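You operate a simulated robot arm through the tools that you are given. There is no shell and no other tool.

You run a simulated two-armed robot. Do the job below in one go: nothing can be reset, and whatever is moved stays where it is left.

JOB
Count the teal notes, then band them in yellow and put them back.
Fine: at counter 24; one band; the dial ends at yellow; the note counter and the banding machine stay on.

Only the result counts: the job must be done as asked and must still hold three seconds after the hand-in. Knocking over, shifting, dropping, spilling or breaking anything else fails it.

ROBOT AND FRAMES
Two 7-joint arms with two-finger parallel grippers on one trunk that stands fixed in place. Base frame: the origin is at the foot of the trunk, x ahead of it, y to its left, z up; the work surface is at about z = 780. Units: mm, degrees, N and s.
The left shoulder is at [80, 131, 947], the right one opposite. With the tool pointing down near the work surface each hand reaches from about 400 to 860 mm from the base axis, measured 20 degrees to its own side. Payload 1.57 kg a hand.
The tool frame of a hand sits at the grasp point between the pads (the TCP): z along the fingers, y along the line on which they close. The tips reach 30 mm beyond it. The gripper opens to 110 mm. The fingers are 24 mm wide and 12 mm thick; the gripper's body (48 by 112 mm) begins 78 mm behind the TCP.
Orientation is that of the tool frame in the base frame, as a unit quaternion [x, y, z, w]. With the fingers straight down and closing along the base's y, the tool's x points along the base's -x, its y along +y and its z along -z.

CONTROLS
- The arms move only by the tool jog_arm. It takes "left_moves", "right_moves" or both (then of equal length, played together; a hand with none holds still); each is a list of rows, each an object of numbers (a shift or turn left out is 0, a gripper value left out holds the last): "gripper": the closure, from 0 (fully open) to 1 (shut); "dx", "dy", "dz": the shift along the tool's x, y, z in mm; "ax", "ay", "az": the turn, a rotation vector about the tool's x, y, z in degrees. In form: [{"gripper": .., "dx": .., "dy": .., "dz": .., "ax": .., "ay": .., "az": ..}, ...]. A call has 1 to 20 rows; each row is the pose to reach, as a shift and turn from the pose commanded when the call began, along the tool's axes at that moment. Rows are played at 5 a second. More than 50 mm and 8.6 degrees between two rows, or a gripper value outside its range, and nothing of the call is played. Where a pose cannot be reached the arm comes as near as it can. A force on the tool above 40 N (or 10 N above the force at the start of the call, whichever is more), or a blocked arm, ends the call early, and 0.2 s more pass. Each finger travels about 108 mm/s and halts on what it meets, pressing with about 39 N; the grip force reading is that of the motor and also rises with nothing between the fingers. The clock runs only during rows and for 0.2 s after the last one: add rows that repeat a pose to give the fingers time. The reply holds the time, the measured pose of the TCP, the force on the tool along the base axes, the opening and the grip force, in the units named above and with some noise, with the torque about the TCP (base axes, N m) and any sound that the robot's microphone picked up, and new pictures: "pictures" is both (left out), scene, wrist or none (wrist: the cameras of the hands that moved).
- Cameras (640 x 400 px; columns grow to the right, rows downward): "scene" is now at [-49.6, 13.8, 1426.1]; the picture's right is [0.13, -0.99, 0.00], its down [-0.51, -0.06, -0.86] and it looks along [0.85, 0.11, -0.51] (base axes); focal length 344 px, centre (320, 200). "left" rides on the left gripper at [70, -16, -141] in its tool frame; the picture's right is [0.23, 0.97, 0.00], its down [-0.86, 0.20, -0.48] and it looks along [-0.47, 0.11, 0.88] (tool axes); focal length 222 px, centre (320, 200). "right" rides on the right gripper at [70, 16, -141] in its tool frame; the picture's right is [-0.23, 0.97, 0.00], its down [-0.86, -0.20, -0.48] and it looks along [-0.47, -0.11, 0.88] (tool axes); focal length 222 px, centre (320, 200). There is no depth. A picture from a camera that has moved, and an enlarged one, comes with that camera's place and axes in the base frame and with its lens.
- aim_head(pan, tilt): turns the head with the scene camera to pan (to the left, within 109 degrees either way) and tilt (down, from -29 to 69), counted from straight ahead of the robot. It gives what a move gives, and a new picture of the scene camera.
- zoom(camera, box): a new picture of the part [left, top, right, bottom] of that camera's present view, enlarged. The clock stands still meanwhile.
- job_done(): hands the job in; it is judged then, once.

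Places have to be worked out from the pictures, the camera data and where the tool is seen. Open the grippers and draw the arms clear of the work before you hand the job in, unless the task says otherwise.

The tools are called after "Call:" as name(argument=value, ...) on one line, values as JSON. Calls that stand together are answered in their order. jog_arm: Moves the arms, as the interface text tells. Its arguments: {"type":"object","properties":{"left_moves":{"type":"array","items":{"type":"object","properties":{"gripper":{"type":"number"},"dx":{"type":"number"},"dy":{"type":"number"},"dz":{"type":"number"},"ax":{"type":"number"},"ay":{"type":"number"},"az":{"type":"number"}}}},"right_moves":{"type":"array","items":{"type":"object","properties":{"gripper":{"type":"number"},"dx":{"type":"number"},"dy":{"type":"number"},"dz":{"type":"number"},"ax":{"type":"number"},"ay":{"type":"number"},"az":{"type":"number"}}}},"pictures":{"type":"string","enum":["both","scene","wrist","none"]}},"required":[]} The other tools are called the same way: aim_head (pan, tilt) turns the head that bears the scene camera; zoom (camera, box) takes an enlarged picture of a part of a camera's view; job_done () hands the job in.

At the start:

```text
time_s: 0.0
left_eef_pos: [503.7, 215.1, 1166.1]
left_ee_rot: [-0.001, 1.0, 0.0, 0.0]
left_wrist_force: [-0.6, -0.3, -0.6]
left_wrist_torque: [0.02, -0.01, -0.01]
left_grip_width: 109.9
left_finger_force: 0.0
right_eef_pos: [628.0, -283.0, 1131.3]
right_ee_rot: [0.0, 1.0, 0.0, 0.0]
right_wrist_force: [0.3, -0.2, -0.7]
right_wrist_torque: [0.01, 0.03, 0.02]
right_grip_width: 110.4
right_finger_force: 0.1
head pan, tilt (commanded): [7.2, 30.7]
```

scene: 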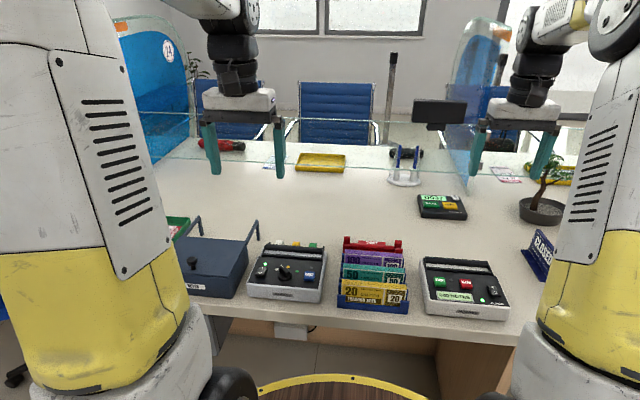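
right: 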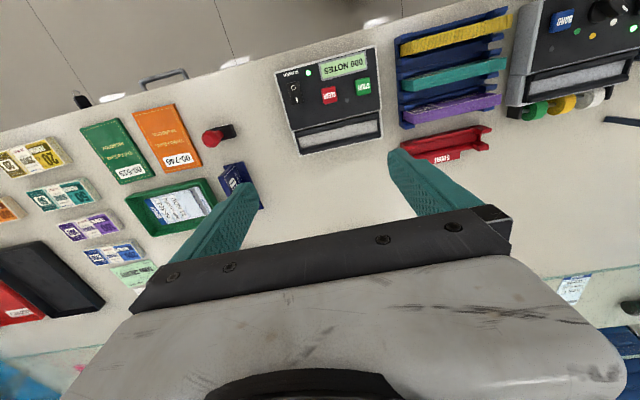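
left: 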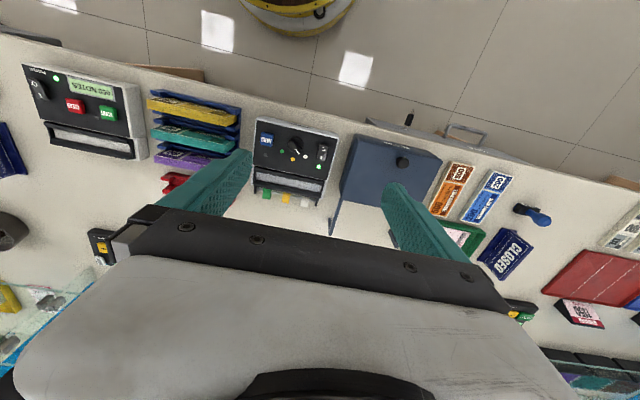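

I'll look closer at the two machines and the note rack before moving anything.

Call:
zoom(camera="scene", box=[230, 225, 340, 315])

Call:
zoom(camera="scene", box=[325, 225, 425, 315])

Call:
zoom(camera="scene", box=[410, 240, 520, 330])

Call:
zoom(camera="right", box=[260, 0, 640, 200])

Call:
zoom(camera="left", box=[0, 50, 400, 250])

```text
4.44 times, centred on (285, 270) of scene
camera zoom: at [-49.6, 13.8, 1426.1], right [0.13, -0.99, 0.0], down [-0.51, -0.06, -0.86], along [0.85, 0.11, -0.51], focal length 1529 px, centre (476, -111)
```

zoom: 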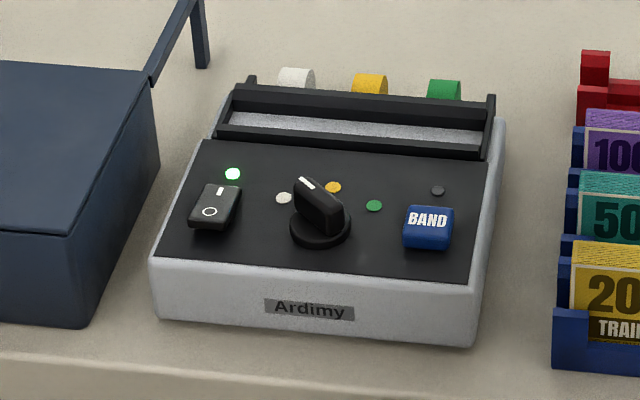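

```text
4.44 times, centred on (375, 270) of scene
camera zoom: at [-49.6, 13.8, 1426.1], right [0.13, -0.99, 0.0], down [-0.51, -0.06, -0.86], along [0.85, 0.11, -0.51], focal length 1529 px, centre (76, -111)
```

zoom: 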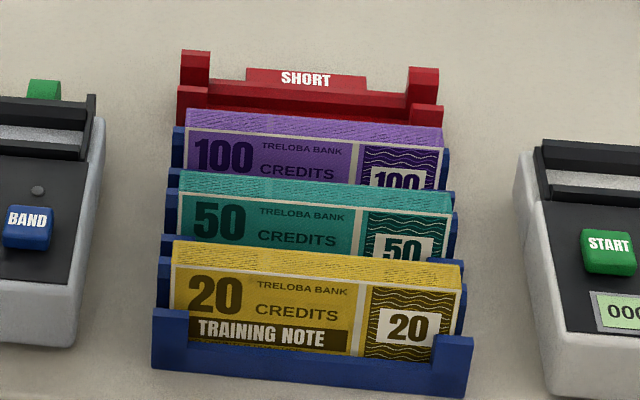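

```text
4.44 times, centred on (465, 285) of scene
camera zoom: at [-49.6, 13.8, 1426.1], right [0.13, -0.99, 0.0], down [-0.51, -0.06, -0.86], along [0.85, 0.11, -0.51], focal length 1529 px, centre (-324, -178)
```

zoom: 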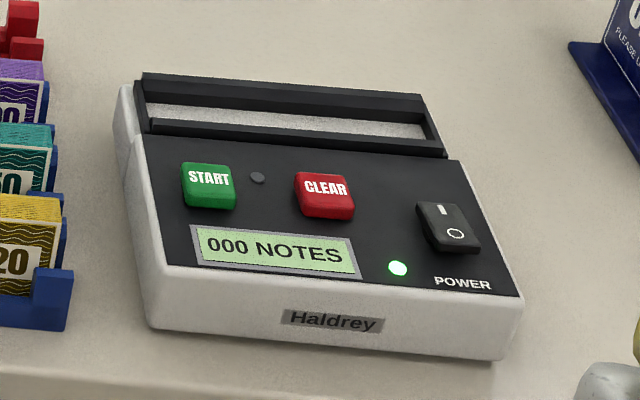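

```text
1.68 times, centred on (450, 100) of right
camera zoom: at [557.9, -267.4, 1272.6], right [0.23, 0.97, 0.0], down [0.86, -0.2, 0.48], along [0.47, -0.11, -0.88], focal length 374 px, centre (101, 368)
```

zoom: 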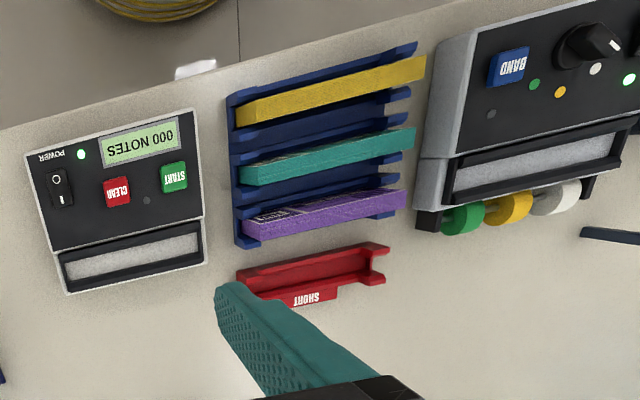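

```text
1.60 times, centred on (200, 150) of left
camera zoom: at [433.3, 198.3, 1307.3], right [-0.23, 0.97, 0.0], down [0.86, 0.2, 0.48], along [0.47, 0.11, -0.88], focal length 355 px, centre (512, 280)
```

zoom: 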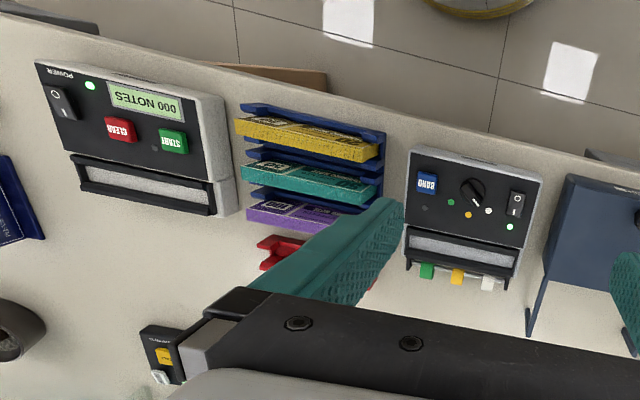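

Both machines show green lamps (on), the counter reads 000, and the bander's dial seems set near white; the teal bundle stands at about x 605, y -111..37, top z ≈ 850 in the middle slot. I move the right hand back so its wrist camera can look down on the rack and the counter.

Call:
jog_arm(right_moves=[{"dx": 28, "dy": 27}, {"dx": 56, "dy": 54}, {"dx": 84, "dy": 81}, {"dx": 112, "dy": 108}, {"dx": 140, "dy": 135}, {"dx": 168, "dy": 160}, {"dx": 168, "dy": 160}], pictures="both")

```text
time_s: 1.6
left_eef_pos: [503.2, 214.2, 1166.4]
left_ee_rot: [0.0, 1.0, 0.0, -0.001]
left_wrist_force: [0.5, 0.5, -0.3]
left_wrist_torque: [-0.01, -0.01, -0.04]
left_grip_width: 109.8
left_finger_force: 0.1
right_eef_pos: [460.1, -124.4, 1129.9]
right_ee_rot: [0.0, 1.0, 0.001, -0.001]
right_wrist_force: [0.7, 1.0, -0.6]
right_wrist_torque: [-0.02, 0.0, 0.0]
right_grip_width: 110.1
right_finger_force: 0.0
head pan, tilt (commanded): [7.2, 30.7]
camera scene: at [-49.7, 13.8, 1426.1], right [0.13, -0.99, 0.0], down [-0.51, -0.06, -0.86], along [0.85, 0.11, -0.51], focal length 344 px, centre (320, 200)
camera right: at [389.4, -107.7, 1271.5], right [0.23, 0.97, 0.0], down [0.85, -0.2, 0.48], along [0.47, -0.11, -0.88], focal length 222 px, centre (320, 200)
```

scene: 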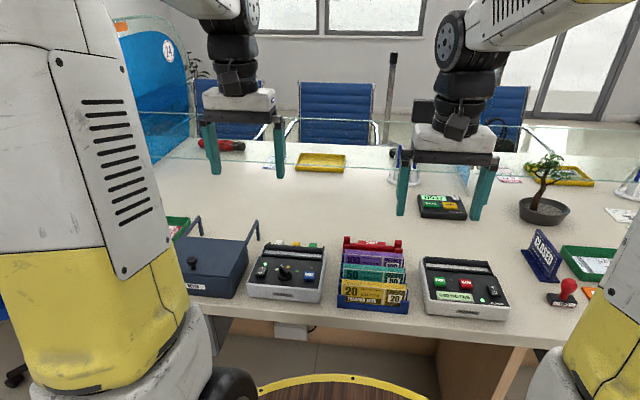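
right: 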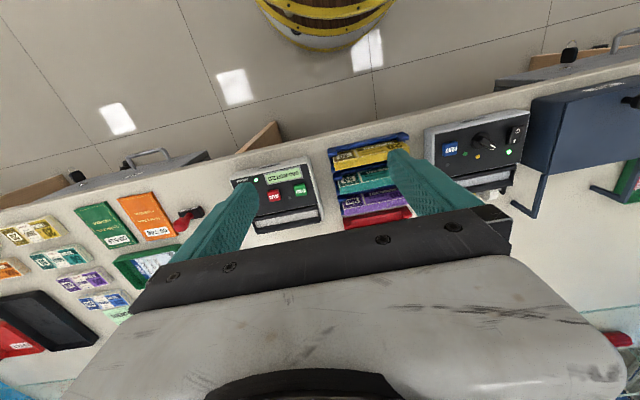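

The right camera now sees the counter, rack and bander; I zoom on each.

Call:
zoom(camera="right", box=[225, 140, 345, 240])

Call:
zoom(camera="right", box=[315, 120, 435, 235])

Call:
zoom(camera="right", box=[415, 95, 545, 205])

Call:
zoom(camera="left", box=[235, 105, 355, 215])

Call:
zoom(camera="left", box=[130, 80, 260, 200])

Call:
zoom(camera="left", box=[10, 50, 160, 170])

```text
4.00 times, centred on (285, 190) of right
camera zoom: at [389.4, -107.7, 1271.5], right [0.23, 0.97, 0.0], down [0.85, -0.2, 0.48], along [0.47, -0.11, -0.88], focal length 888 px, centre (460, 240)
```

zoom: 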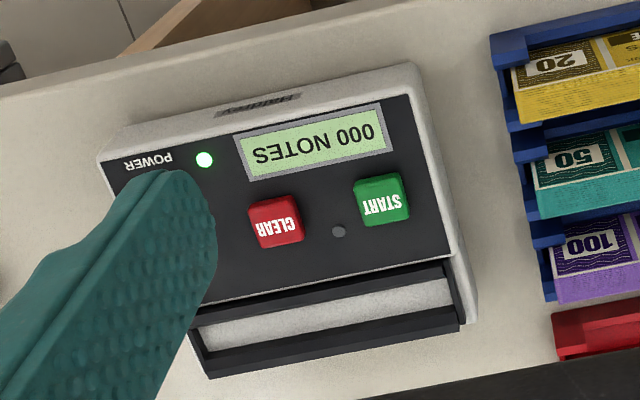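

```text
3.48 times, centred on (375, 178) of right
camera zoom: at [389.4, -107.7, 1271.5], right [0.23, 0.97, 0.0], down [0.85, -0.2, 0.48], along [0.47, -0.11, -0.88], focal length 773 px, centre (129, 278)
```

zoom: 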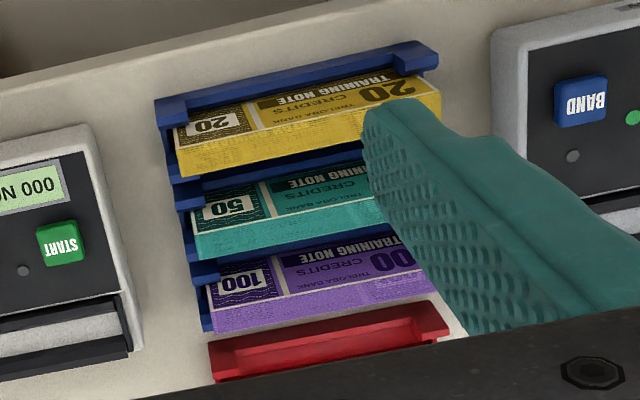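

```text
3.64 times, centred on (480, 150) of right
camera zoom: at [389.4, -107.7, 1271.5], right [0.23, 0.97, 0.0], down [0.85, -0.2, 0.48], along [0.47, -0.11, -0.88], focal length 808 px, centre (-262, 382)
```

zoom: 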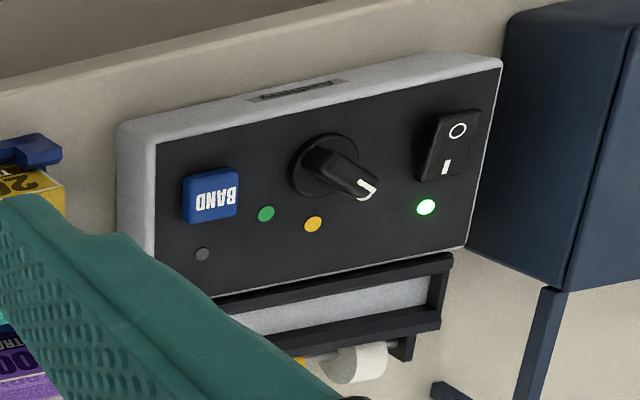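

```text
3.64 times, centred on (295, 160) of left
camera zoom: at [433.3, 198.3, 1307.4], right [-0.23, 0.97, 0.0], down [0.86, 0.2, 0.48], along [0.47, 0.11, -0.88], focal length 808 px, centre (411, 346)
```

zoom: 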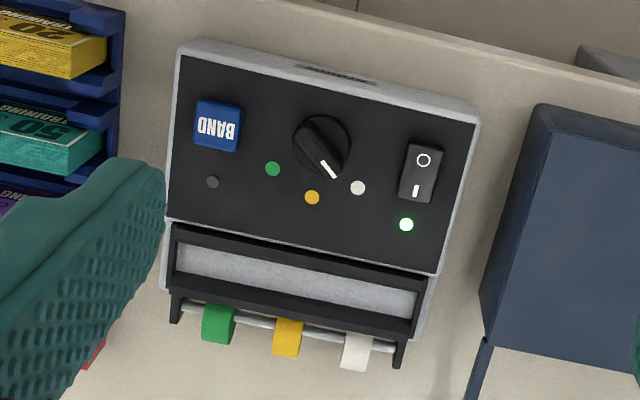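

```text
3.33 times, centred on (195, 140) of left
camera zoom: at [433.3, 198.3, 1307.4], right [-0.23, 0.97, 0.0], down [0.86, 0.2, 0.48], along [0.47, 0.11, -0.88], focal length 740 px, centre (737, 400)
```

zoom: 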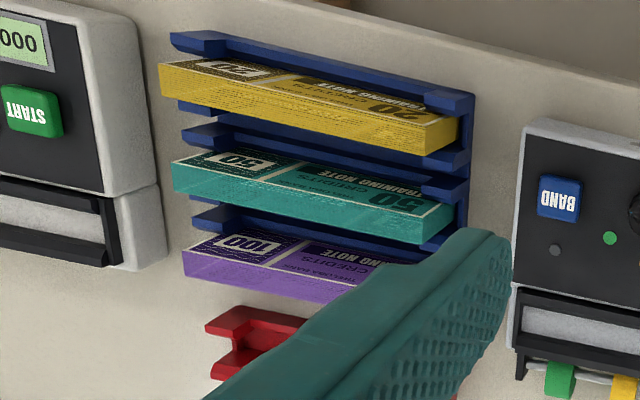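

```text
3.33 times, centred on (85, 110) of left
camera zoom: at [433.3, 198.3, 1307.4], right [-0.23, 0.97, 0.0], down [0.86, 0.2, 0.48], along [0.47, 0.11, -0.88], focal length 740 px, centre (1103, 500)
```

zoom: 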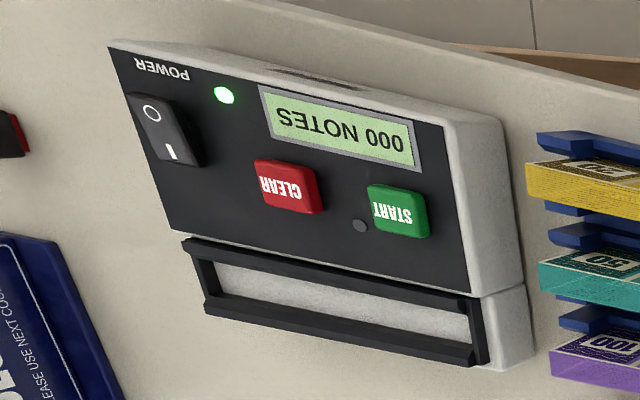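

The slots, dial pointer (currently at white) and lamps are visible. I zoom tighter for accurate measuring of the hopper, rack slot and teal bundle.

Call:
zoom(camera="right", box=[270, 195, 350, 245])

Call:
zoom(camera="scene", box=[420, 250, 500, 300])

Call:
zoom(camera="scene", box=[335, 250, 415, 300])

Call:
zoom(camera="left", box=[145, 110, 245, 172])

Call:
zoom(camera="left", box=[35, 100, 155, 175])

```text
8.00 times, centred on (310, 220) of right
camera zoom: at [389.4, -107.7, 1271.5], right [0.23, 0.97, 0.0], down [0.85, -0.2, 0.48], along [0.47, -0.11, -0.88], focal length 1777 px, centre (400, 40)
```

zoom: 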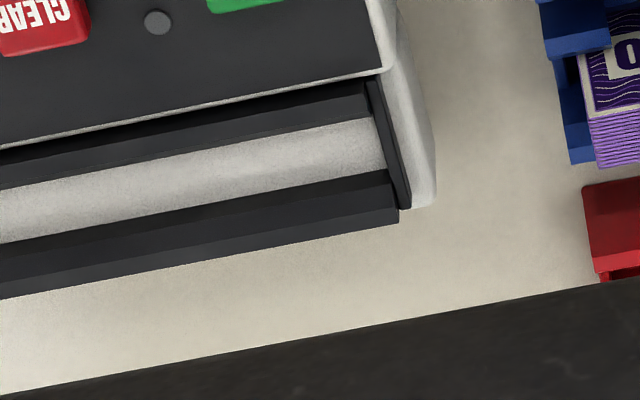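

```text
8.00 times, centred on (460, 275) of scene
camera zoom: at [-49.7, 13.8, 1426.1], right [0.13, -0.99, 0.0], down [-0.51, -0.06, -0.86], along [0.85, 0.11, -0.51], focal length 2752 px, centre (-800, -400)
```

zoom: 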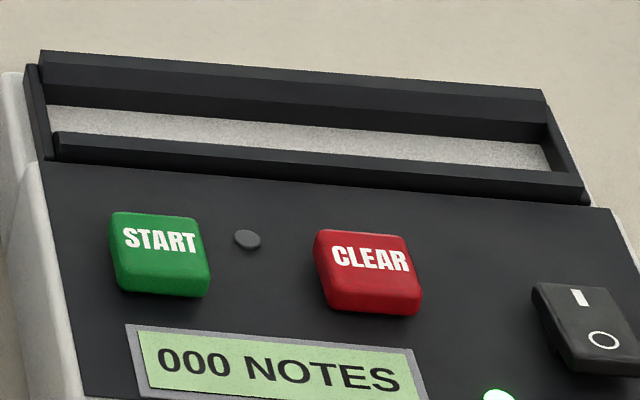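

```text
8.00 times, centred on (375, 275) of scene
camera zoom: at [-49.7, 13.8, 1426.1], right [0.13, -0.99, 0.0], down [-0.51, -0.06, -0.86], along [0.85, 0.11, -0.51], focal length 2752 px, centre (-120, -400)
```

zoom: 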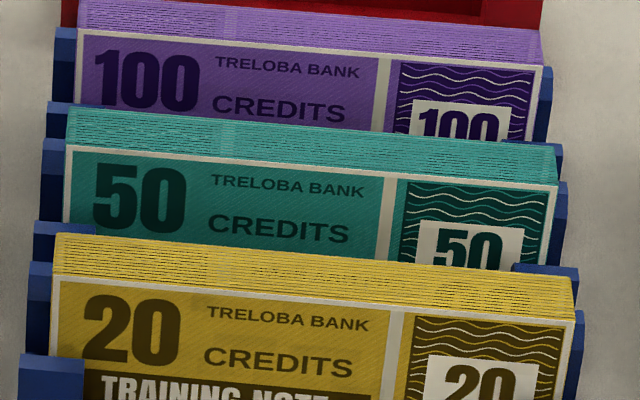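

```text
6.40 times, centred on (195, 141) of left
camera zoom: at [433.3, 198.3, 1307.4], right [-0.23, 0.97, 0.0], down [0.86, 0.2, 0.48], along [0.47, 0.11, -0.88], focal length 1422 px, centre (1120, 578)
```

zoom: 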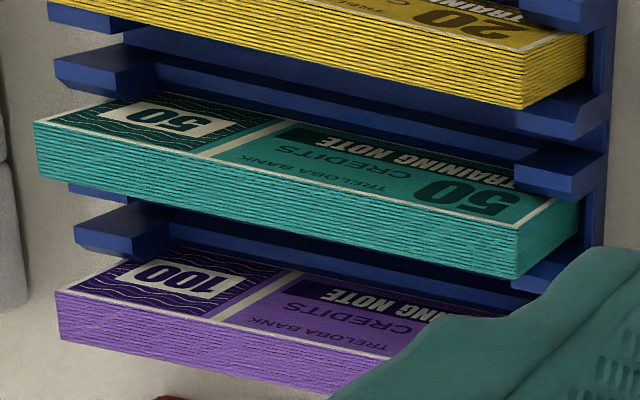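

```text
5.33 times, centred on (95, 138) of left
camera zoom: at [433.3, 198.3, 1307.4], right [-0.23, 0.97, 0.0], down [0.86, 0.2, 0.48], along [0.47, 0.11, -0.88], focal length 1185 px, centre (1520, 533)
```

zoom: 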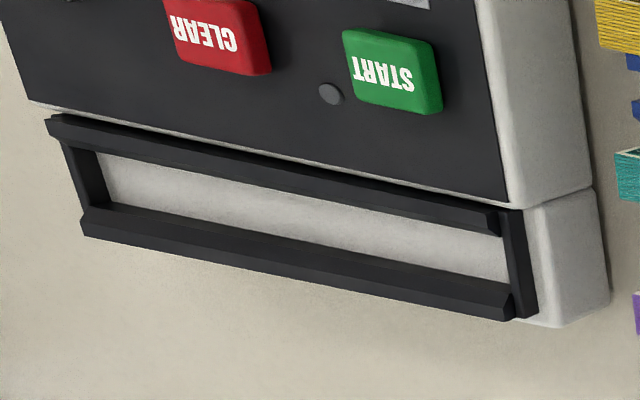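

The teal bundle measures about x 595.5–614, y -112…36.5, top z 848; the counter's hopper is a shallow slot around x 654, y -252.5. Now I zoom tightly on the bander's slot and dial from three views.

Call:
zoom(camera="left", box=[245, 150, 325, 200])

Call:
zoom(camera="left", box=[275, 125, 339, 165])

Call:
zoom(camera="scene", box=[255, 235, 335, 285])

Call:
zoom(camera="right", box=[440, 120, 536, 180])

Call:
zoom(camera="left", box=[165, 110, 229, 150])

```text
8.00 times, centred on (285, 175) of left
camera zoom: at [433.3, 198.3, 1307.4], right [-0.23, 0.97, 0.0], down [0.86, 0.2, 0.48], along [0.47, 0.11, -0.88], focal length 1777 px, centre (600, 400)
```

zoom: 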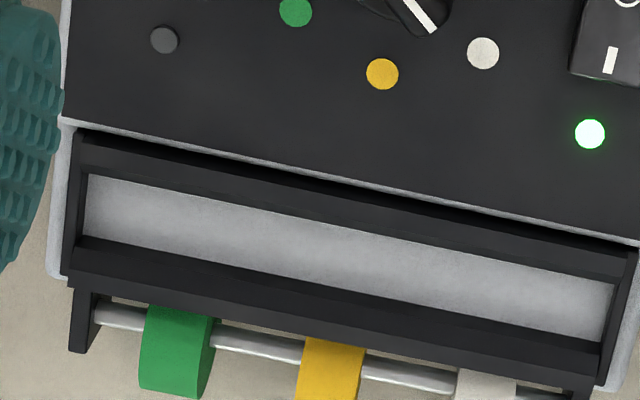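

```text
10.00 times, centred on (307, 145) of left
camera zoom: at [433.3, 198.3, 1307.4], right [-0.23, 0.97, 0.0], down [0.86, 0.2, 0.48], along [0.47, 0.11, -0.88], focal length 2221 px, centre (450, 750)
```

zoom: 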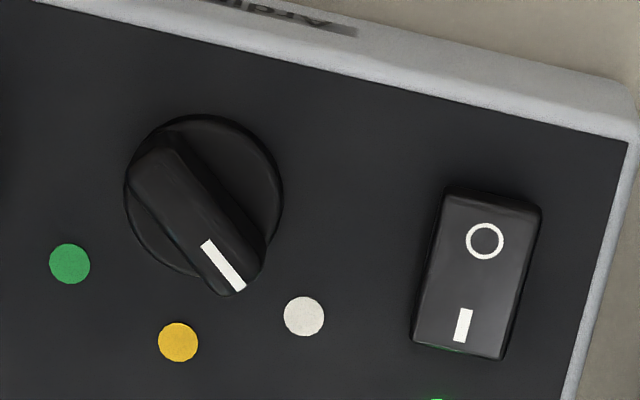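

```text
8.00 times, centred on (295, 260) of scene
camera zoom: at [-49.7, 13.8, 1426.1], right [0.13, -0.99, 0.0], down [-0.51, -0.06, -0.86], along [0.85, 0.11, -0.51], focal length 2752 px, centre (520, -280)
```

zoom: 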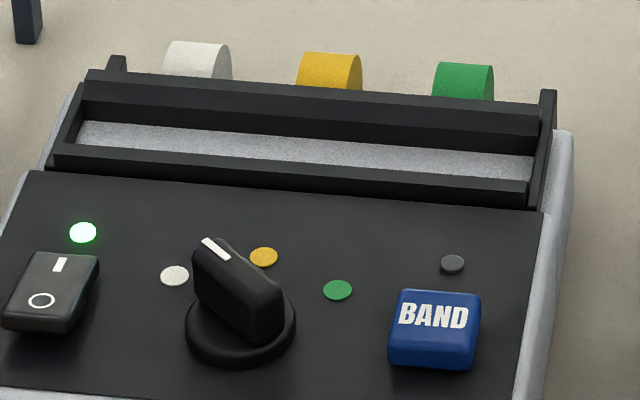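

```text
6.67 times, centred on (488, 150) of right
camera zoom: at [389.4, -107.7, 1271.5], right [0.23, 0.97, 0.0], down [0.85, -0.2, 0.48], along [0.47, -0.11, -0.88], focal length 1481 px, centre (-800, 533)
```

zoom: 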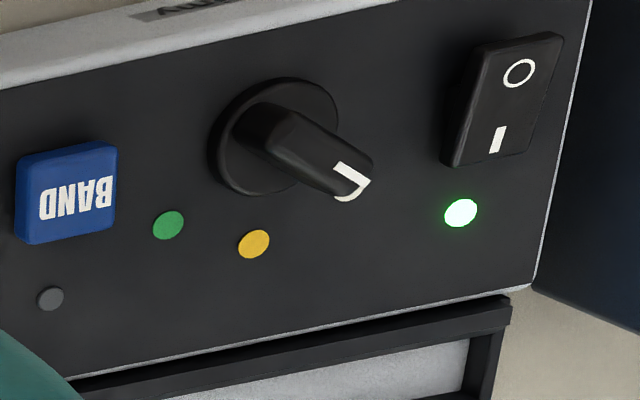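

```text
10.00 times, centred on (197, 130) of left
camera zoom: at [433.3, 198.3, 1307.4], right [-0.23, 0.97, 0.0], down [0.86, 0.2, 0.48], along [0.47, 0.11, -0.88], focal length 2221 px, centre (1550, 900)
```

zoom: 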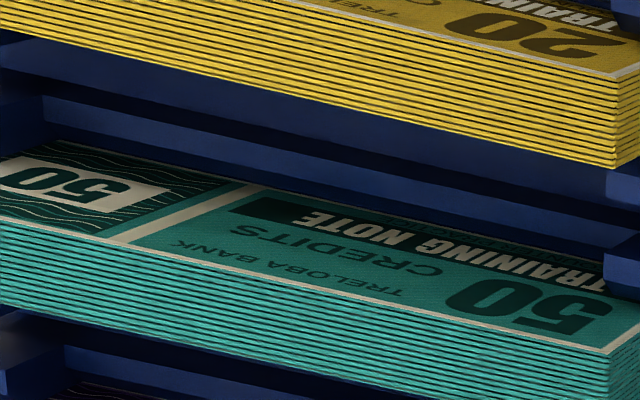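

Layout worked out: bander slot mirrors the counter (center ≈ [654, 176, floor 826]), dial center ≈ [562, 176], knob top z ≈ 860, pointer about 45° toward +y (white), yellow lies straight ahead (+x). I first bring the left hand above the dial, turned 45° so the fingers straddle the bar.

Call:
jog_arm(left_moves=[{"gripper": 0.3, "dx": -10, "dy": -6, "dz": 36, "az": -7.5}, {"gripper": 0.6, "dx": -20, "dy": -12, "dz": 72, "az": -15}, {"gripper": 0.62, "dx": -30, "dy": -19, "dz": 108, "az": -22.5}, {"gripper": 0.62, "dx": -40, "dy": -25, "dz": 144, "az": -30}, {"gripper": 0.62, "dx": -50, "dy": -31, "dz": 180, "az": -37.5}, {"gripper": 0.62, "dx": -58.8, "dy": -37.8, "dz": 216, "az": -45}, {"gripper": 0.62, "dx": -58.8, "dy": -37.8, "dz": 216, "az": -45}], pictures="both")

```text
time_s: 3.2
left_eef_pos: [562.5, 180.3, 950.2]
left_ee_rot: [-0.383, 0.924, 0.0, 0.0]
left_wrist_force: [0.4, -0.4, -0.3]
left_wrist_torque: [0.01, -0.01, 0.0]
left_grip_width: 41.8
left_finger_force: 0.0
right_eef_pos: [460.0, -124.5, 1129.5]
right_ee_rot: [0.0, 1.0, -0.001, 0.0]
right_wrist_force: [0.8, 0.0, -0.1]
right_wrist_torque: [0.04, 0.02, 0.01]
right_grip_width: 110.1
right_finger_force: 0.0
head pan, tilt (commanded): [7.2, 30.7]
camera scene: at [-49.6, 13.8, 1426.1], right [0.13, -0.99, 0.0], down [-0.51, -0.06, -0.86], along [0.85, 0.11, -0.51], focal length 344 px, centre (320, 200)
camera left: at [524.7, 119.4, 1091.7], right [-0.85, 0.53, 0.0], down [0.46, 0.75, 0.48], along [0.25, 0.41, -0.88], focal length 222 px, centre (320, 200)
```

scene: 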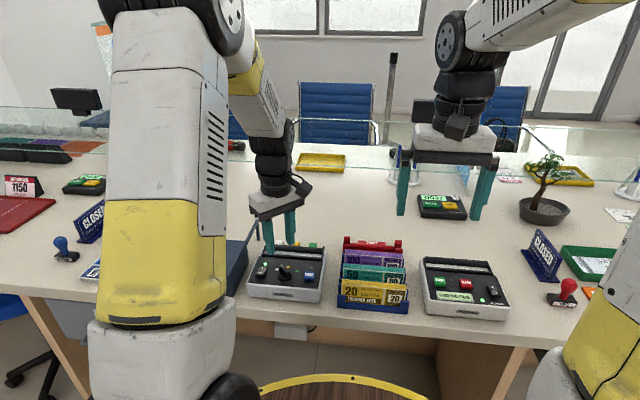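
left: 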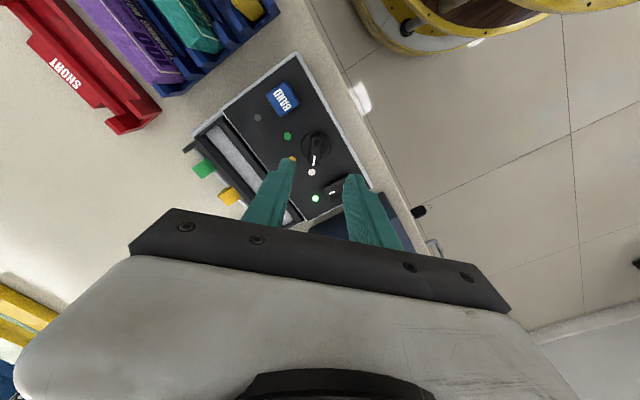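

The hand is above the dial at z 950 turned 45°. I check the knob's alignment with the fingers.

Call:
zoom(camera="left", box=[240, 100, 400, 200])

Call:
zoom(camera="scene", box=[240, 200, 336, 300])

```text
4.00 times, centred on (320, 150) of left
camera zoom: at [524.7, 119.4, 1091.7], right [-0.85, 0.53, 0.0], down [0.46, 0.75, 0.48], along [0.25, 0.41, -0.88], focal length 888 px, centre (320, 400)
```

zoom: 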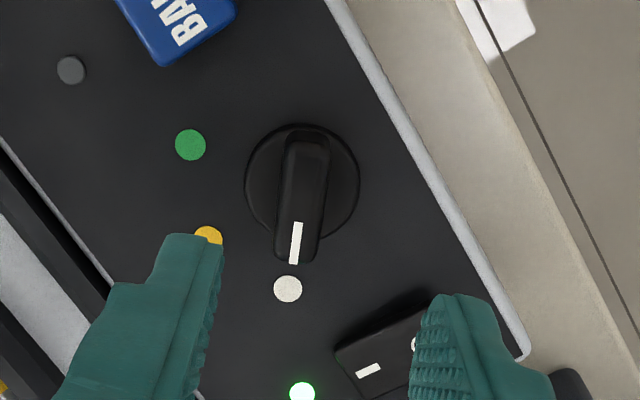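

```text
4.00 times, centred on (288, 250) of scene
camera zoom: at [-49.6, 13.8, 1426.1], right [0.13, -0.99, 0.0], down [-0.51, -0.06, -0.86], along [0.85, 0.11, -0.51], focal length 1376 px, centre (448, 0)
```

zoom: 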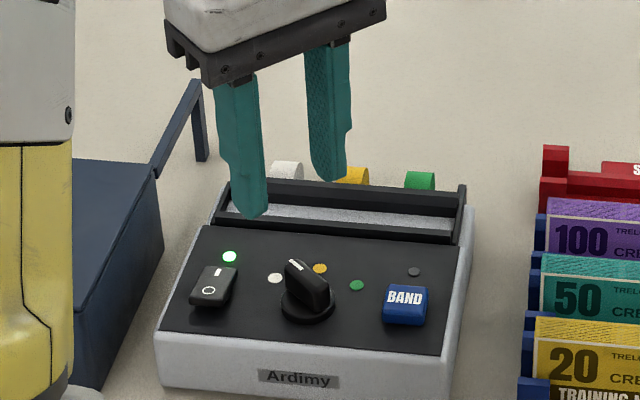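

In the tool frame the knob's bar sits at about (4.5, -5.7) mm and points about 6–8° more than 45°. I shift, turn 6° more, and lower so the tips straddle the bar (tips at z ≈ 844).

Call:
jog_arm(left_moves=[{"gripper": 0.62, "dx": 4.5, "dy": -5.7, "dz": 0, "az": -6}, {"gripper": 0.62, "dx": 4.5, "dy": -5.7, "dz": 20, "az": -6}, {"gripper": 0.62, "dx": 4.5, "dy": -5.7, "dz": 40, "az": -6}, {"gripper": 0.62, "dx": 4.5, "dy": -5.7, "dz": 58, "az": -6}, {"gripper": 0.62, "dx": 4.5, "dy": -5.7, "dz": 68, "az": -6}, {"gripper": 0.62, "dx": 4.5, "dy": -5.7, "dz": 75, "az": -6}, {"gripper": 0.62, "dx": 4.5, "dy": -5.7, "dz": 75, "az": -6}], pictures="both")

Call:
zoom(camera="left", box=[240, 110, 400, 210])

Call:
zoom(camera="scene", box=[240, 220, 336, 300])

```text
time_s: 4.8
left_eef_pos: [562.6, 170.5, 874.5]
left_ee_rot: [-0.431, 0.903, 0.0, 0.0]
left_wrist_force: [-0.9, 0.3, -1.3]
left_wrist_torque: [0.02, -0.01, -0.02]
left_grip_width: 41.9
left_finger_force: 0.1
right_eef_pos: [459.7, -123.0, 1130.7]
right_ee_rot: [0.0, 1.0, 0.0, 0.0]
right_wrist_force: [-0.2, 0.8, 0.3]
right_wrist_torque: [0.0, -0.03, -0.03]
right_grip_width: 109.9
right_finger_force: 0.1
head pan, tilt (commanded): [7.2, 30.7]
camera scene: at [-49.6, 13.8, 1426.1], right [0.13, -0.99, 0.0], down [-0.51, -0.06, -0.86], along [0.85, 0.11, -0.51], focal length 344 px, centre (320, 200)
camera left: at [531.8, 105.9, 1015.8], right [-0.9, 0.44, 0.0], down [0.38, 0.79, 0.48], along [0.21, 0.43, -0.88], focal length 222 px, centre (320, 200)
```

scene: 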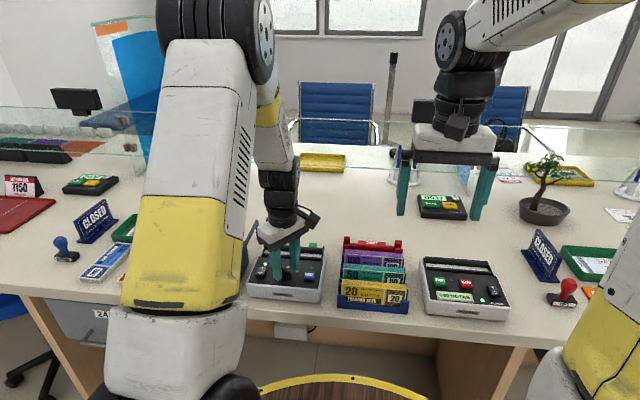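
left: 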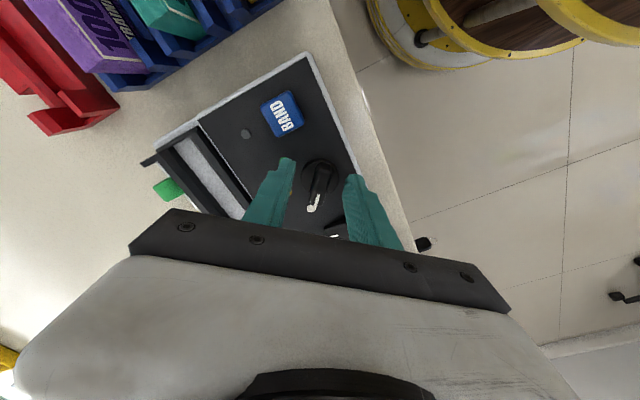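

```text
4.00 times, centred on (320, 160) of left
camera zoom: at [531.8, 105.9, 1015.8], right [-0.9, 0.44, 0.0], down [0.38, 0.79, 0.48], along [0.21, 0.43, -0.88], focal length 888 px, centre (320, 360)
```

zoom: 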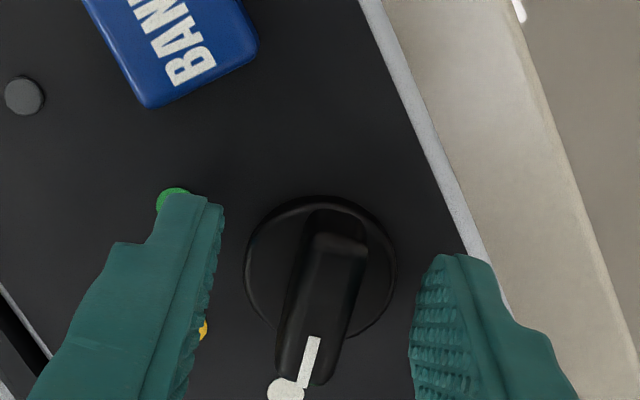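

```text
5.00 times, centred on (288, 260) of scene
camera zoom: at [-49.6, 13.8, 1426.1], right [0.13, -0.99, 0.0], down [-0.51, -0.06, -0.86], along [0.85, 0.11, -0.51], focal length 1720 px, centre (480, -100)
```

zoom: 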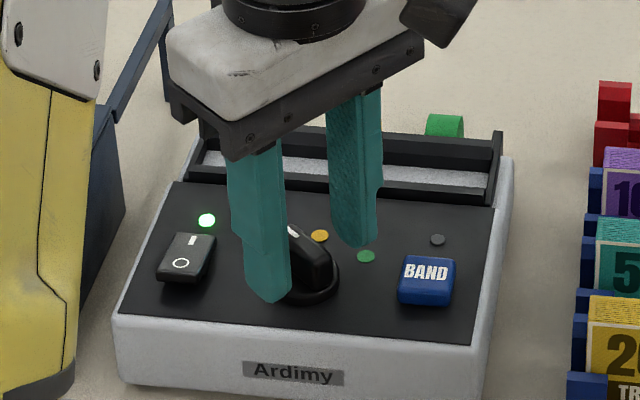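

The bar sits centred between the fingers (axis at tool ≈ (-2, 1)). I nudge to centre and close on it.

Call:
jog_arm(left_moves=[{"gripper": 0.62, "dx": -2.3, "dy": 1.2}, {"gripper": 0.8, "dx": -2.3, "dy": 1.2}, {"gripper": 1.0, "dx": -2.3, "dy": 1.2}, {"gripper": 1.0, "dx": -2.3, "dy": 1.2}], pictures="none")

```text
time_s: 5.8
left_eef_pos: [562.1, 172.9, 876.1]
left_ee_rot: [-0.43, 0.903, 0.001, 0.0]
left_wrist_force: [-3.0, 1.4, 1.3]
left_wrist_torque: [-0.04, 0.12, -0.65]
left_grip_width: 13.0
left_finger_force: 29.9
right_eef_pos: [460.3, -124.1, 1130.2]
right_ee_rot: [0.0, 1.0, 0.0, 0.0]
right_wrist_force: [0.0, -0.5, 0.1]
right_wrist_torque: [-0.01, 0.01, 0.03]
right_grip_width: 110.1
right_finger_force: 0.0
head pan, tilt (commanded): [7.2, 30.7]
```

The bar is gripped (13 mm). I turn the hand clockwise (seen from above) by 51° so the bar points straight ahead to yellow.

Call:
jog_arm(left_moves=[{"gripper": 1.0, "az": 7}, {"gripper": 1.0, "az": 14}, {"gripper": 1.0, "az": 21}, {"gripper": 1.0, "az": 28}, {"gripper": 1.0, "az": 35}, {"gripper": 1.0, "az": 42}, {"gripper": 1.0, "az": 48}, {"gripper": 1.0, "az": 51}, {"gripper": 1.0, "az": 51}], pictures="both")

Call:
zoom(camera="left", box=[240, 110, 400, 210])

Call:
zoom(camera="scene", box=[240, 220, 336, 300])

```text
time_s: 7.8
left_eef_pos: [562.3, 175.4, 875.3]
left_ee_rot: [-0.001, 1.0, 0.001, -0.001]
left_wrist_force: [-11.9, 23.4, -5.9]
left_wrist_torque: [0.5, 0.26, 0.07]
left_grip_width: 12.7
left_finger_force: 29.6
right_eef_pos: [460.0, -123.5, 1130.2]
right_ee_rot: [0.0, 1.0, 0.0, 0.0]
right_wrist_force: [-0.6, -0.2, -0.3]
right_wrist_torque: [-0.02, -0.01, -0.03]
right_grip_width: 110.0
right_finger_force: 0.0
head pan, tilt (commanded): [7.2, 30.7]
camera scene: at [-49.9, 14.9, 1426.1], right [0.13, -0.99, 0.0], down [-0.51, -0.06, -0.86], along [0.85, 0.11, -0.51], focal length 344 px, centre (320, 200)
camera left: at [492.7, 158.5, 1016.4], right [-0.23, 0.97, 0.0], down [0.86, 0.2, 0.48], along [0.46, 0.11, -0.88], focal length 222 px, centre (320, 200)
```

scene: 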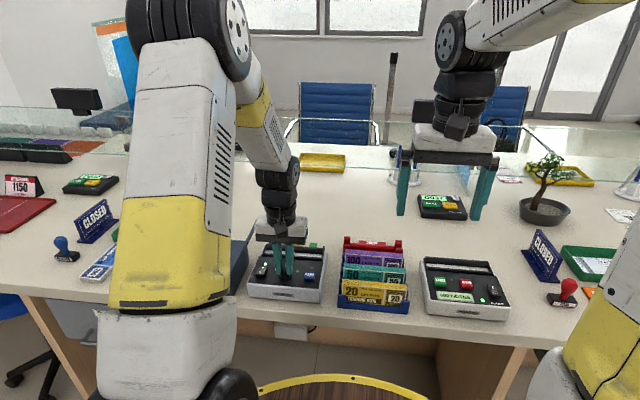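
left: 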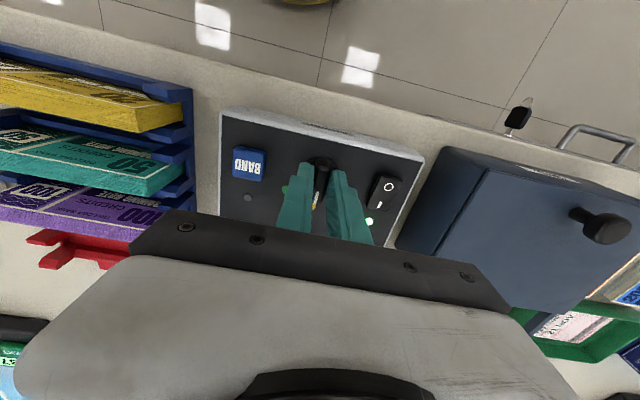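

```text
4.00 times, centred on (320, 160) of left
camera zoom: at [492.7, 158.5, 1016.4], right [-0.23, 0.97, 0.0], down [0.86, 0.2, 0.48], along [0.46, 0.11, -0.88], focal length 888 px, centre (320, 360)
```

zoom: 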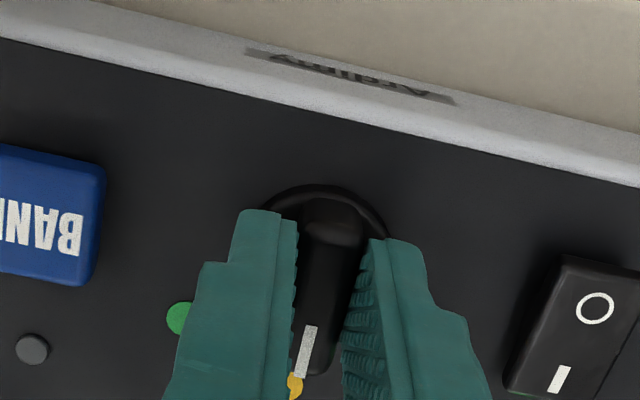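

```text
5.00 times, centred on (288, 260) of scene
camera zoom: at [-49.9, 14.9, 1426.1], right [0.13, -0.99, 0.0], down [-0.51, -0.06, -0.86], along [0.85, 0.11, -0.51], focal length 1720 px, centre (480, -100)
```

zoom: 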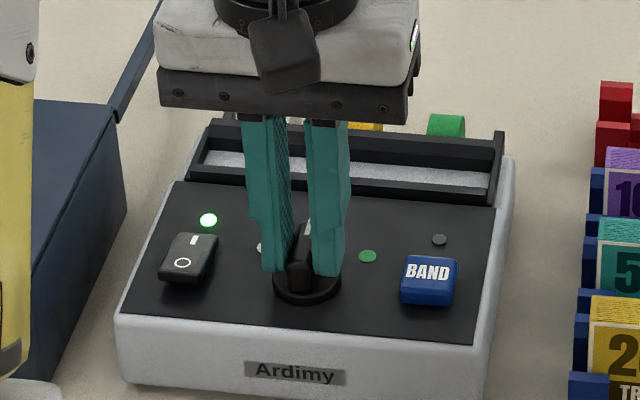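

The pointer is at yellow, but a side force of ~25 N remains; I relax it by moving the hand along the force before opening.

Call:
jog_arm(left_moves=[{"gripper": 1.0, "dx": 0.7, "dy": 1.4}, {"gripper": 1.0, "dx": 1.4, "dy": 2.8}, {"gripper": 1.0, "dx": 1.4, "dy": 2.8}], pictures="none")

```text
time_s: 8.6
left_eef_pos: [562.7, 176.2, 874.9]
left_ee_rot: [0.0, 1.0, 0.0, 0.0]
left_wrist_force: [-6.7, 15.9, -8.2]
left_wrist_torque: [0.41, 0.84, 0.07]
left_grip_width: 13.1
left_finger_force: 29.5
right_eef_pos: [460.3, -123.6, 1130.7]
right_ee_rot: [0.0, 1.0, 0.0, 0.001]
right_wrist_force: [1.1, 0.3, -0.4]
right_wrist_torque: [0.01, -0.02, 0.01]
right_grip_width: 109.6
right_finger_force: 0.0
head pan, tilt (commanded): [7.2, 30.7]
```

Force fell but is still 16 N; a bit more in the same direction.

Call:
jog_arm(left_moves=[{"gripper": 1.0, "dx": 0.8, "dy": 2.5}, {"gripper": 1.0, "dx": 1.5, "dy": 5}, {"gripper": 1.0, "dx": 1.5, "dy": 5}], pictures="none")

```text
time_s: 9.4
left_eef_pos: [561.1, 174.9, 875.5]
left_ee_rot: [0.001, 1.0, -0.002, 0.002]
left_wrist_force: [2.1, -21.0, -20.5]
left_wrist_torque: [-0.33, -0.43, -0.04]
left_grip_width: 12.8
left_finger_force: 30.3
right_eef_pos: [461.2, -124.7, 1130.2]
right_ee_rot: [0.0, 1.0, -0.001, 0.0]
right_wrist_force: [0.0, -0.5, 0.6]
right_wrist_torque: [-0.06, 0.01, -0.03]
right_grip_width: 110.3
right_finger_force: 0.2
head pan, tilt (commanded): [7.2, 30.7]
```

Slight overshoot; I come back about 2.8 mm.

Call:
jog_arm(left_moves=[{"gripper": 1.0, "dy": -1.4, "dz": 0.5}, {"gripper": 1.0, "dy": -2.8, "dz": 1}, {"gripper": 1.0, "dy": -2.8, "dz": 1}], pictures="none")

```text
time_s: 10.2
left_eef_pos: [560.1, 175.6, 875.8]
left_ee_rot: [0.001, 1.0, 0.0, 0.002]
left_wrist_force: [6.3, -24.5, 9.1]
left_wrist_torque: [-0.55, 0.64, -0.08]
left_grip_width: 12.8
left_finger_force: 29.9
right_eef_pos: [460.1, -123.7, 1130.9]
right_ee_rot: [0.0, 1.0, 0.0, 0.0]
right_wrist_force: [-0.2, -0.1, -0.7]
right_wrist_torque: [-0.01, 0.02, -0.01]
right_grip_width: 110.1
right_finger_force: 0.1
head pan, tilt (commanded): [7.2, 30.7]
```

Still a side load of ~24 N in −y (the hand wants to go +y); one more −3 mm step, then open.

Call:
jog_arm(left_moves=[{"gripper": 1.0, "dy": -1.5}, {"gripper": 1.0, "dy": -3}, {"gripper": 1.0, "dy": -3}], pictures="none")

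```text
time_s: 11.0
left_eef_pos: [561.1, 174.9, 874.5]
left_ee_rot: [-0.001, 1.0, 0.0, 0.001]
left_wrist_force: [10.9, -7.2, 21.4]
left_wrist_torque: [-0.43, -0.39, -0.07]
left_grip_width: 13.1
left_finger_force: 30.3
right_eef_pos: [460.6, -123.4, 1130.4]
right_ee_rot: [-0.001, 1.0, 0.0, 0.0]
right_wrist_force: [-0.8, -0.3, -0.5]
right_wrist_torque: [-0.01, 0.03, -0.02]
right_grip_width: 109.8
right_finger_force: 0.1
head pan, tilt (commanded): [7.2, 30.7]
```

Side load is down to ~7 N, so I open to 42 mm and then lift straight up.

Call:
jog_arm(left_moves=[{"gripper": 0.9}, {"gripper": 0.75}, {"gripper": 0.62}, {"gripper": 0.62}, {"gripper": 0.62, "dz": -20}, {"gripper": 0.62, "dz": -50}, {"gripper": 0.62, "dz": -90}, {"gripper": 0.62, "dz": -130}, {"gripper": 0.62, "dz": -130}], pictures="both")

Call:
zoom(camera="left", box=[230, 90, 390, 190])

Call:
zoom(camera="scene", box=[240, 220, 336, 300])

```text
time_s: 13.0
left_eef_pos: [560.4, 172.9, 1002.4]
left_ee_rot: [0.0, 1.0, 0.0, 0.0]
left_wrist_force: [-0.1, -0.7, 0.2]
left_wrist_torque: [0.01, 0.03, -0.03]
left_grip_width: 41.8
left_finger_force: 0.1
right_eef_pos: [460.0, -124.2, 1130.8]
right_ee_rot: [0.0, 1.0, 0.0, -0.001]
right_wrist_force: [-0.4, -0.4, -0.8]
right_wrist_torque: [-0.01, -0.01, 0.04]
right_grip_width: 110.0
right_finger_force: 0.1
head pan, tilt (commanded): [7.2, 30.7]
camera scene: at [-49.6, 13.8, 1426.1], right [0.13, -0.99, 0.0], down [-0.51, -0.06, -0.86], along [0.85, 0.11, -0.51], focal length 344 px, centre (320, 200)
camera left: at [491.0, 157.0, 1143.2], right [-0.23, 0.97, 0.0], down [0.85, 0.2, 0.48], along [0.47, 0.11, -0.88], focal length 222 px, centre (320, 200)
```

scene: 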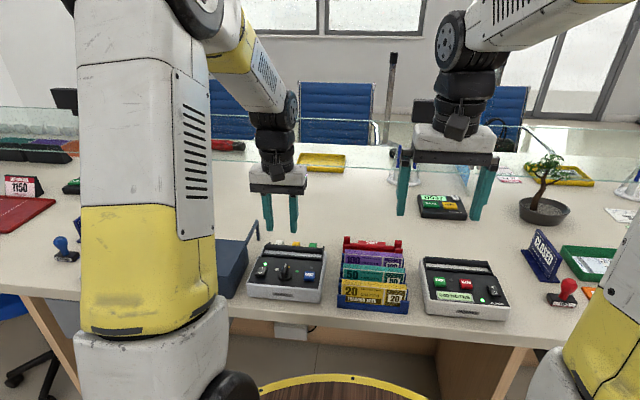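
left: 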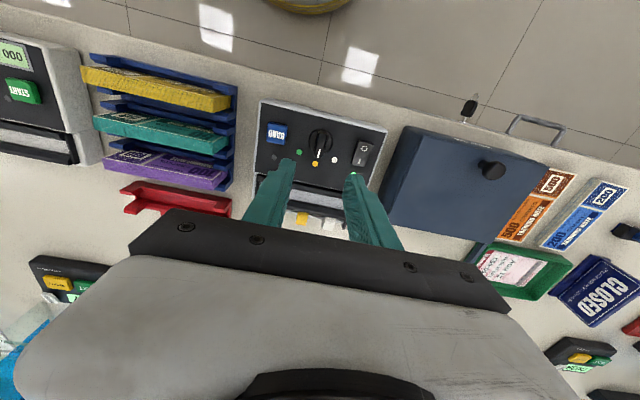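

```text
4.00 times, centred on (310, 140) of left
camera zoom: at [491.0, 157.0, 1143.2], right [-0.23, 0.97, 0.0], down [0.85, 0.2, 0.48], along [0.47, 0.11, -0.88], focal length 888 px, centre (360, 440)
```

zoom: 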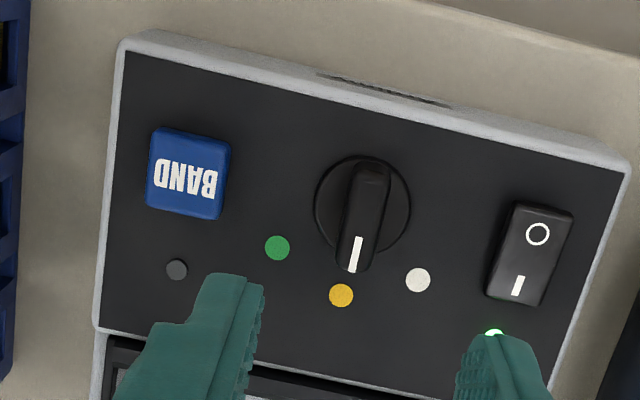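

```text
5.00 times, centred on (288, 260) of scene
camera zoom: at [-49.6, 13.8, 1426.1], right [0.13, -0.99, 0.0], down [-0.51, -0.06, -0.86], along [0.85, 0.11, -0.51], focal length 1720 px, centre (480, -100)
```

zoom: 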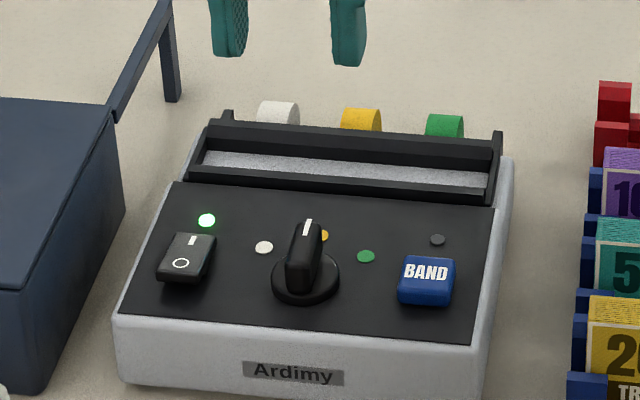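

The dial now points at yellow and the bander hasn't shifted. I retract the left hand to the upper left and bring the right hand above the teal bundle, turning it 90° so the fingers close along x.

Call:
jog_arm(left_moves=[{"dx": 10, "dy": 18, "dz": -14}, {"dx": 20, "dy": 36, "dz": -28}, {"dx": 30, "dy": 54, "dz": -42}, {"dx": 40, "dy": 72, "dz": -56}, {"dx": 50, "dy": 90, "dz": -70}, {"dx": 60, "dy": 108, "dz": -84}, {"dx": 70, "dy": 126, "dz": -98}, {"dx": 80, "dy": 144, "dz": -112}, {"dx": 90, "dy": 162, "dz": -126}, {"dx": 100, "dy": 180, "dz": -140}, {"dx": 110, "dy": 195, "dz": -148}, {"dx": 120, "dy": 207, "dz": -148}, {"dx": 120, "dy": 207, "dz": -148}], right_moves=[{"gripper": 0.1, "dx": -13, "dy": 8, "dz": 12, "az": 7.5}, {"gripper": 0.2, "dx": -26, "dy": 16, "dz": 24, "az": 15}, {"gripper": 0.3, "dx": -39, "dy": 24, "dz": 36, "az": 22.5}, {"gripper": 0.4, "dx": -52, "dy": 32, "dz": 48, "az": 30}, {"gripper": 0.5, "dx": -65, "dy": 40, "dz": 60, "az": 37.5}, {"gripper": 0.6, "dx": -78, "dy": 48, "dz": 72, "az": 45}, {"gripper": 0.62, "dx": -91, "dy": 56, "dz": 84, "az": 52.5}, {"gripper": 0.62, "dx": -104, "dy": 64, "dz": 96, "az": 60}, {"gripper": 0.62, "dx": -117, "dy": 72, "dz": 108, "az": 67.5}, {"gripper": 0.62, "dx": -130, "dy": 80, "dz": 120, "az": 75}, {"gripper": 0.62, "dx": -144.8, "dy": 86, "dz": 130, "az": 82.5}, {"gripper": 0.62, "dx": -144.8, "dy": 86, "dz": 130, "az": 90}, {"gripper": 0.62, "dx": -144.8, "dy": 86, "dz": 130, "az": 90}], pictures="both")

```text
time_s: 15.8
left_eef_pos: [439.2, 382.2, 1151.6]
left_ee_rot: [-0.001, 1.0, -0.001, 0.0]
left_wrist_force: [0.0, 0.7, -0.2]
left_wrist_torque: [-0.01, 0.0, -0.01]
left_grip_width: 41.5
left_finger_force: 0.0
right_eef_pos: [605.8, -37.6, 1001.6]
right_ee_rot: [0.708, 0.707, 0.0, 0.0]
right_wrist_force: [-0.6, 0.5, 0.6]
right_wrist_torque: [-0.01, 0.0, 0.02]
right_grip_width: 42.0
right_finger_force: 0.0
head pan, tilt (commanded): [7.2, 30.7]
camera scene: at [-49.6, 13.9, 1426.1], right [0.13, -0.99, 0.0], down [-0.51, -0.06, -0.86], along [0.85, 0.11, -0.51], focal length 344 px, centre (320, 200)
camera right: at [620.9, 31.9, 1142.1], right [0.97, -0.23, 0.0], down [-0.2, -0.85, 0.48], along [-0.11, -0.47, -0.88], focal length 222 px, centre (320, 200)
camera left: at [370.4, 365.6, 1292.7], right [-0.23, 0.97, 0.0], down [0.85, 0.2, 0.48], along [0.47, 0.11, -0.88], focal length 222 px, centre (320, 200)
```

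scene: 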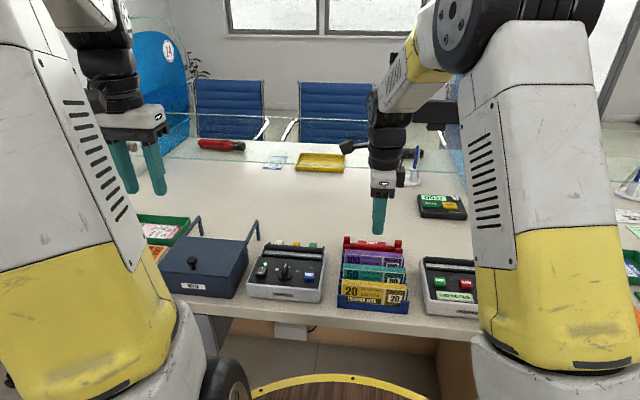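
right: 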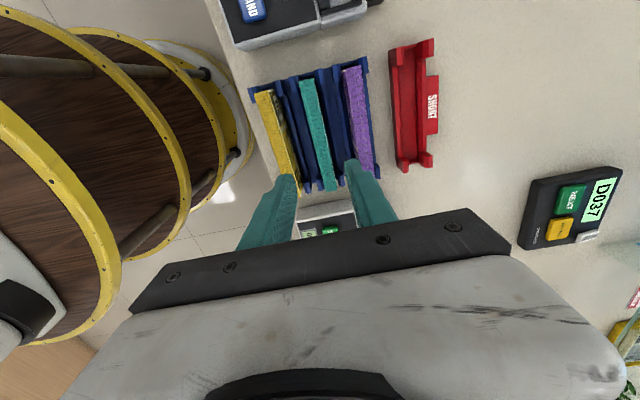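
left: 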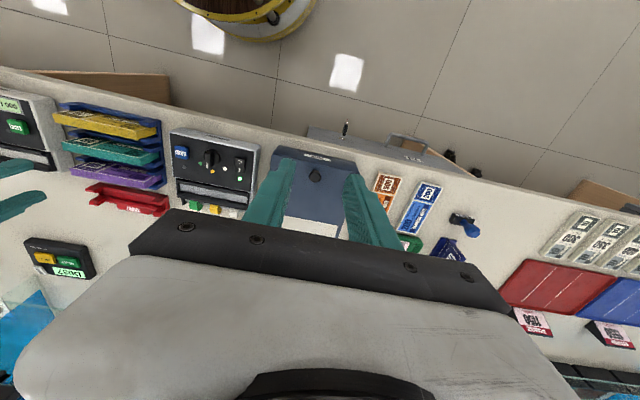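

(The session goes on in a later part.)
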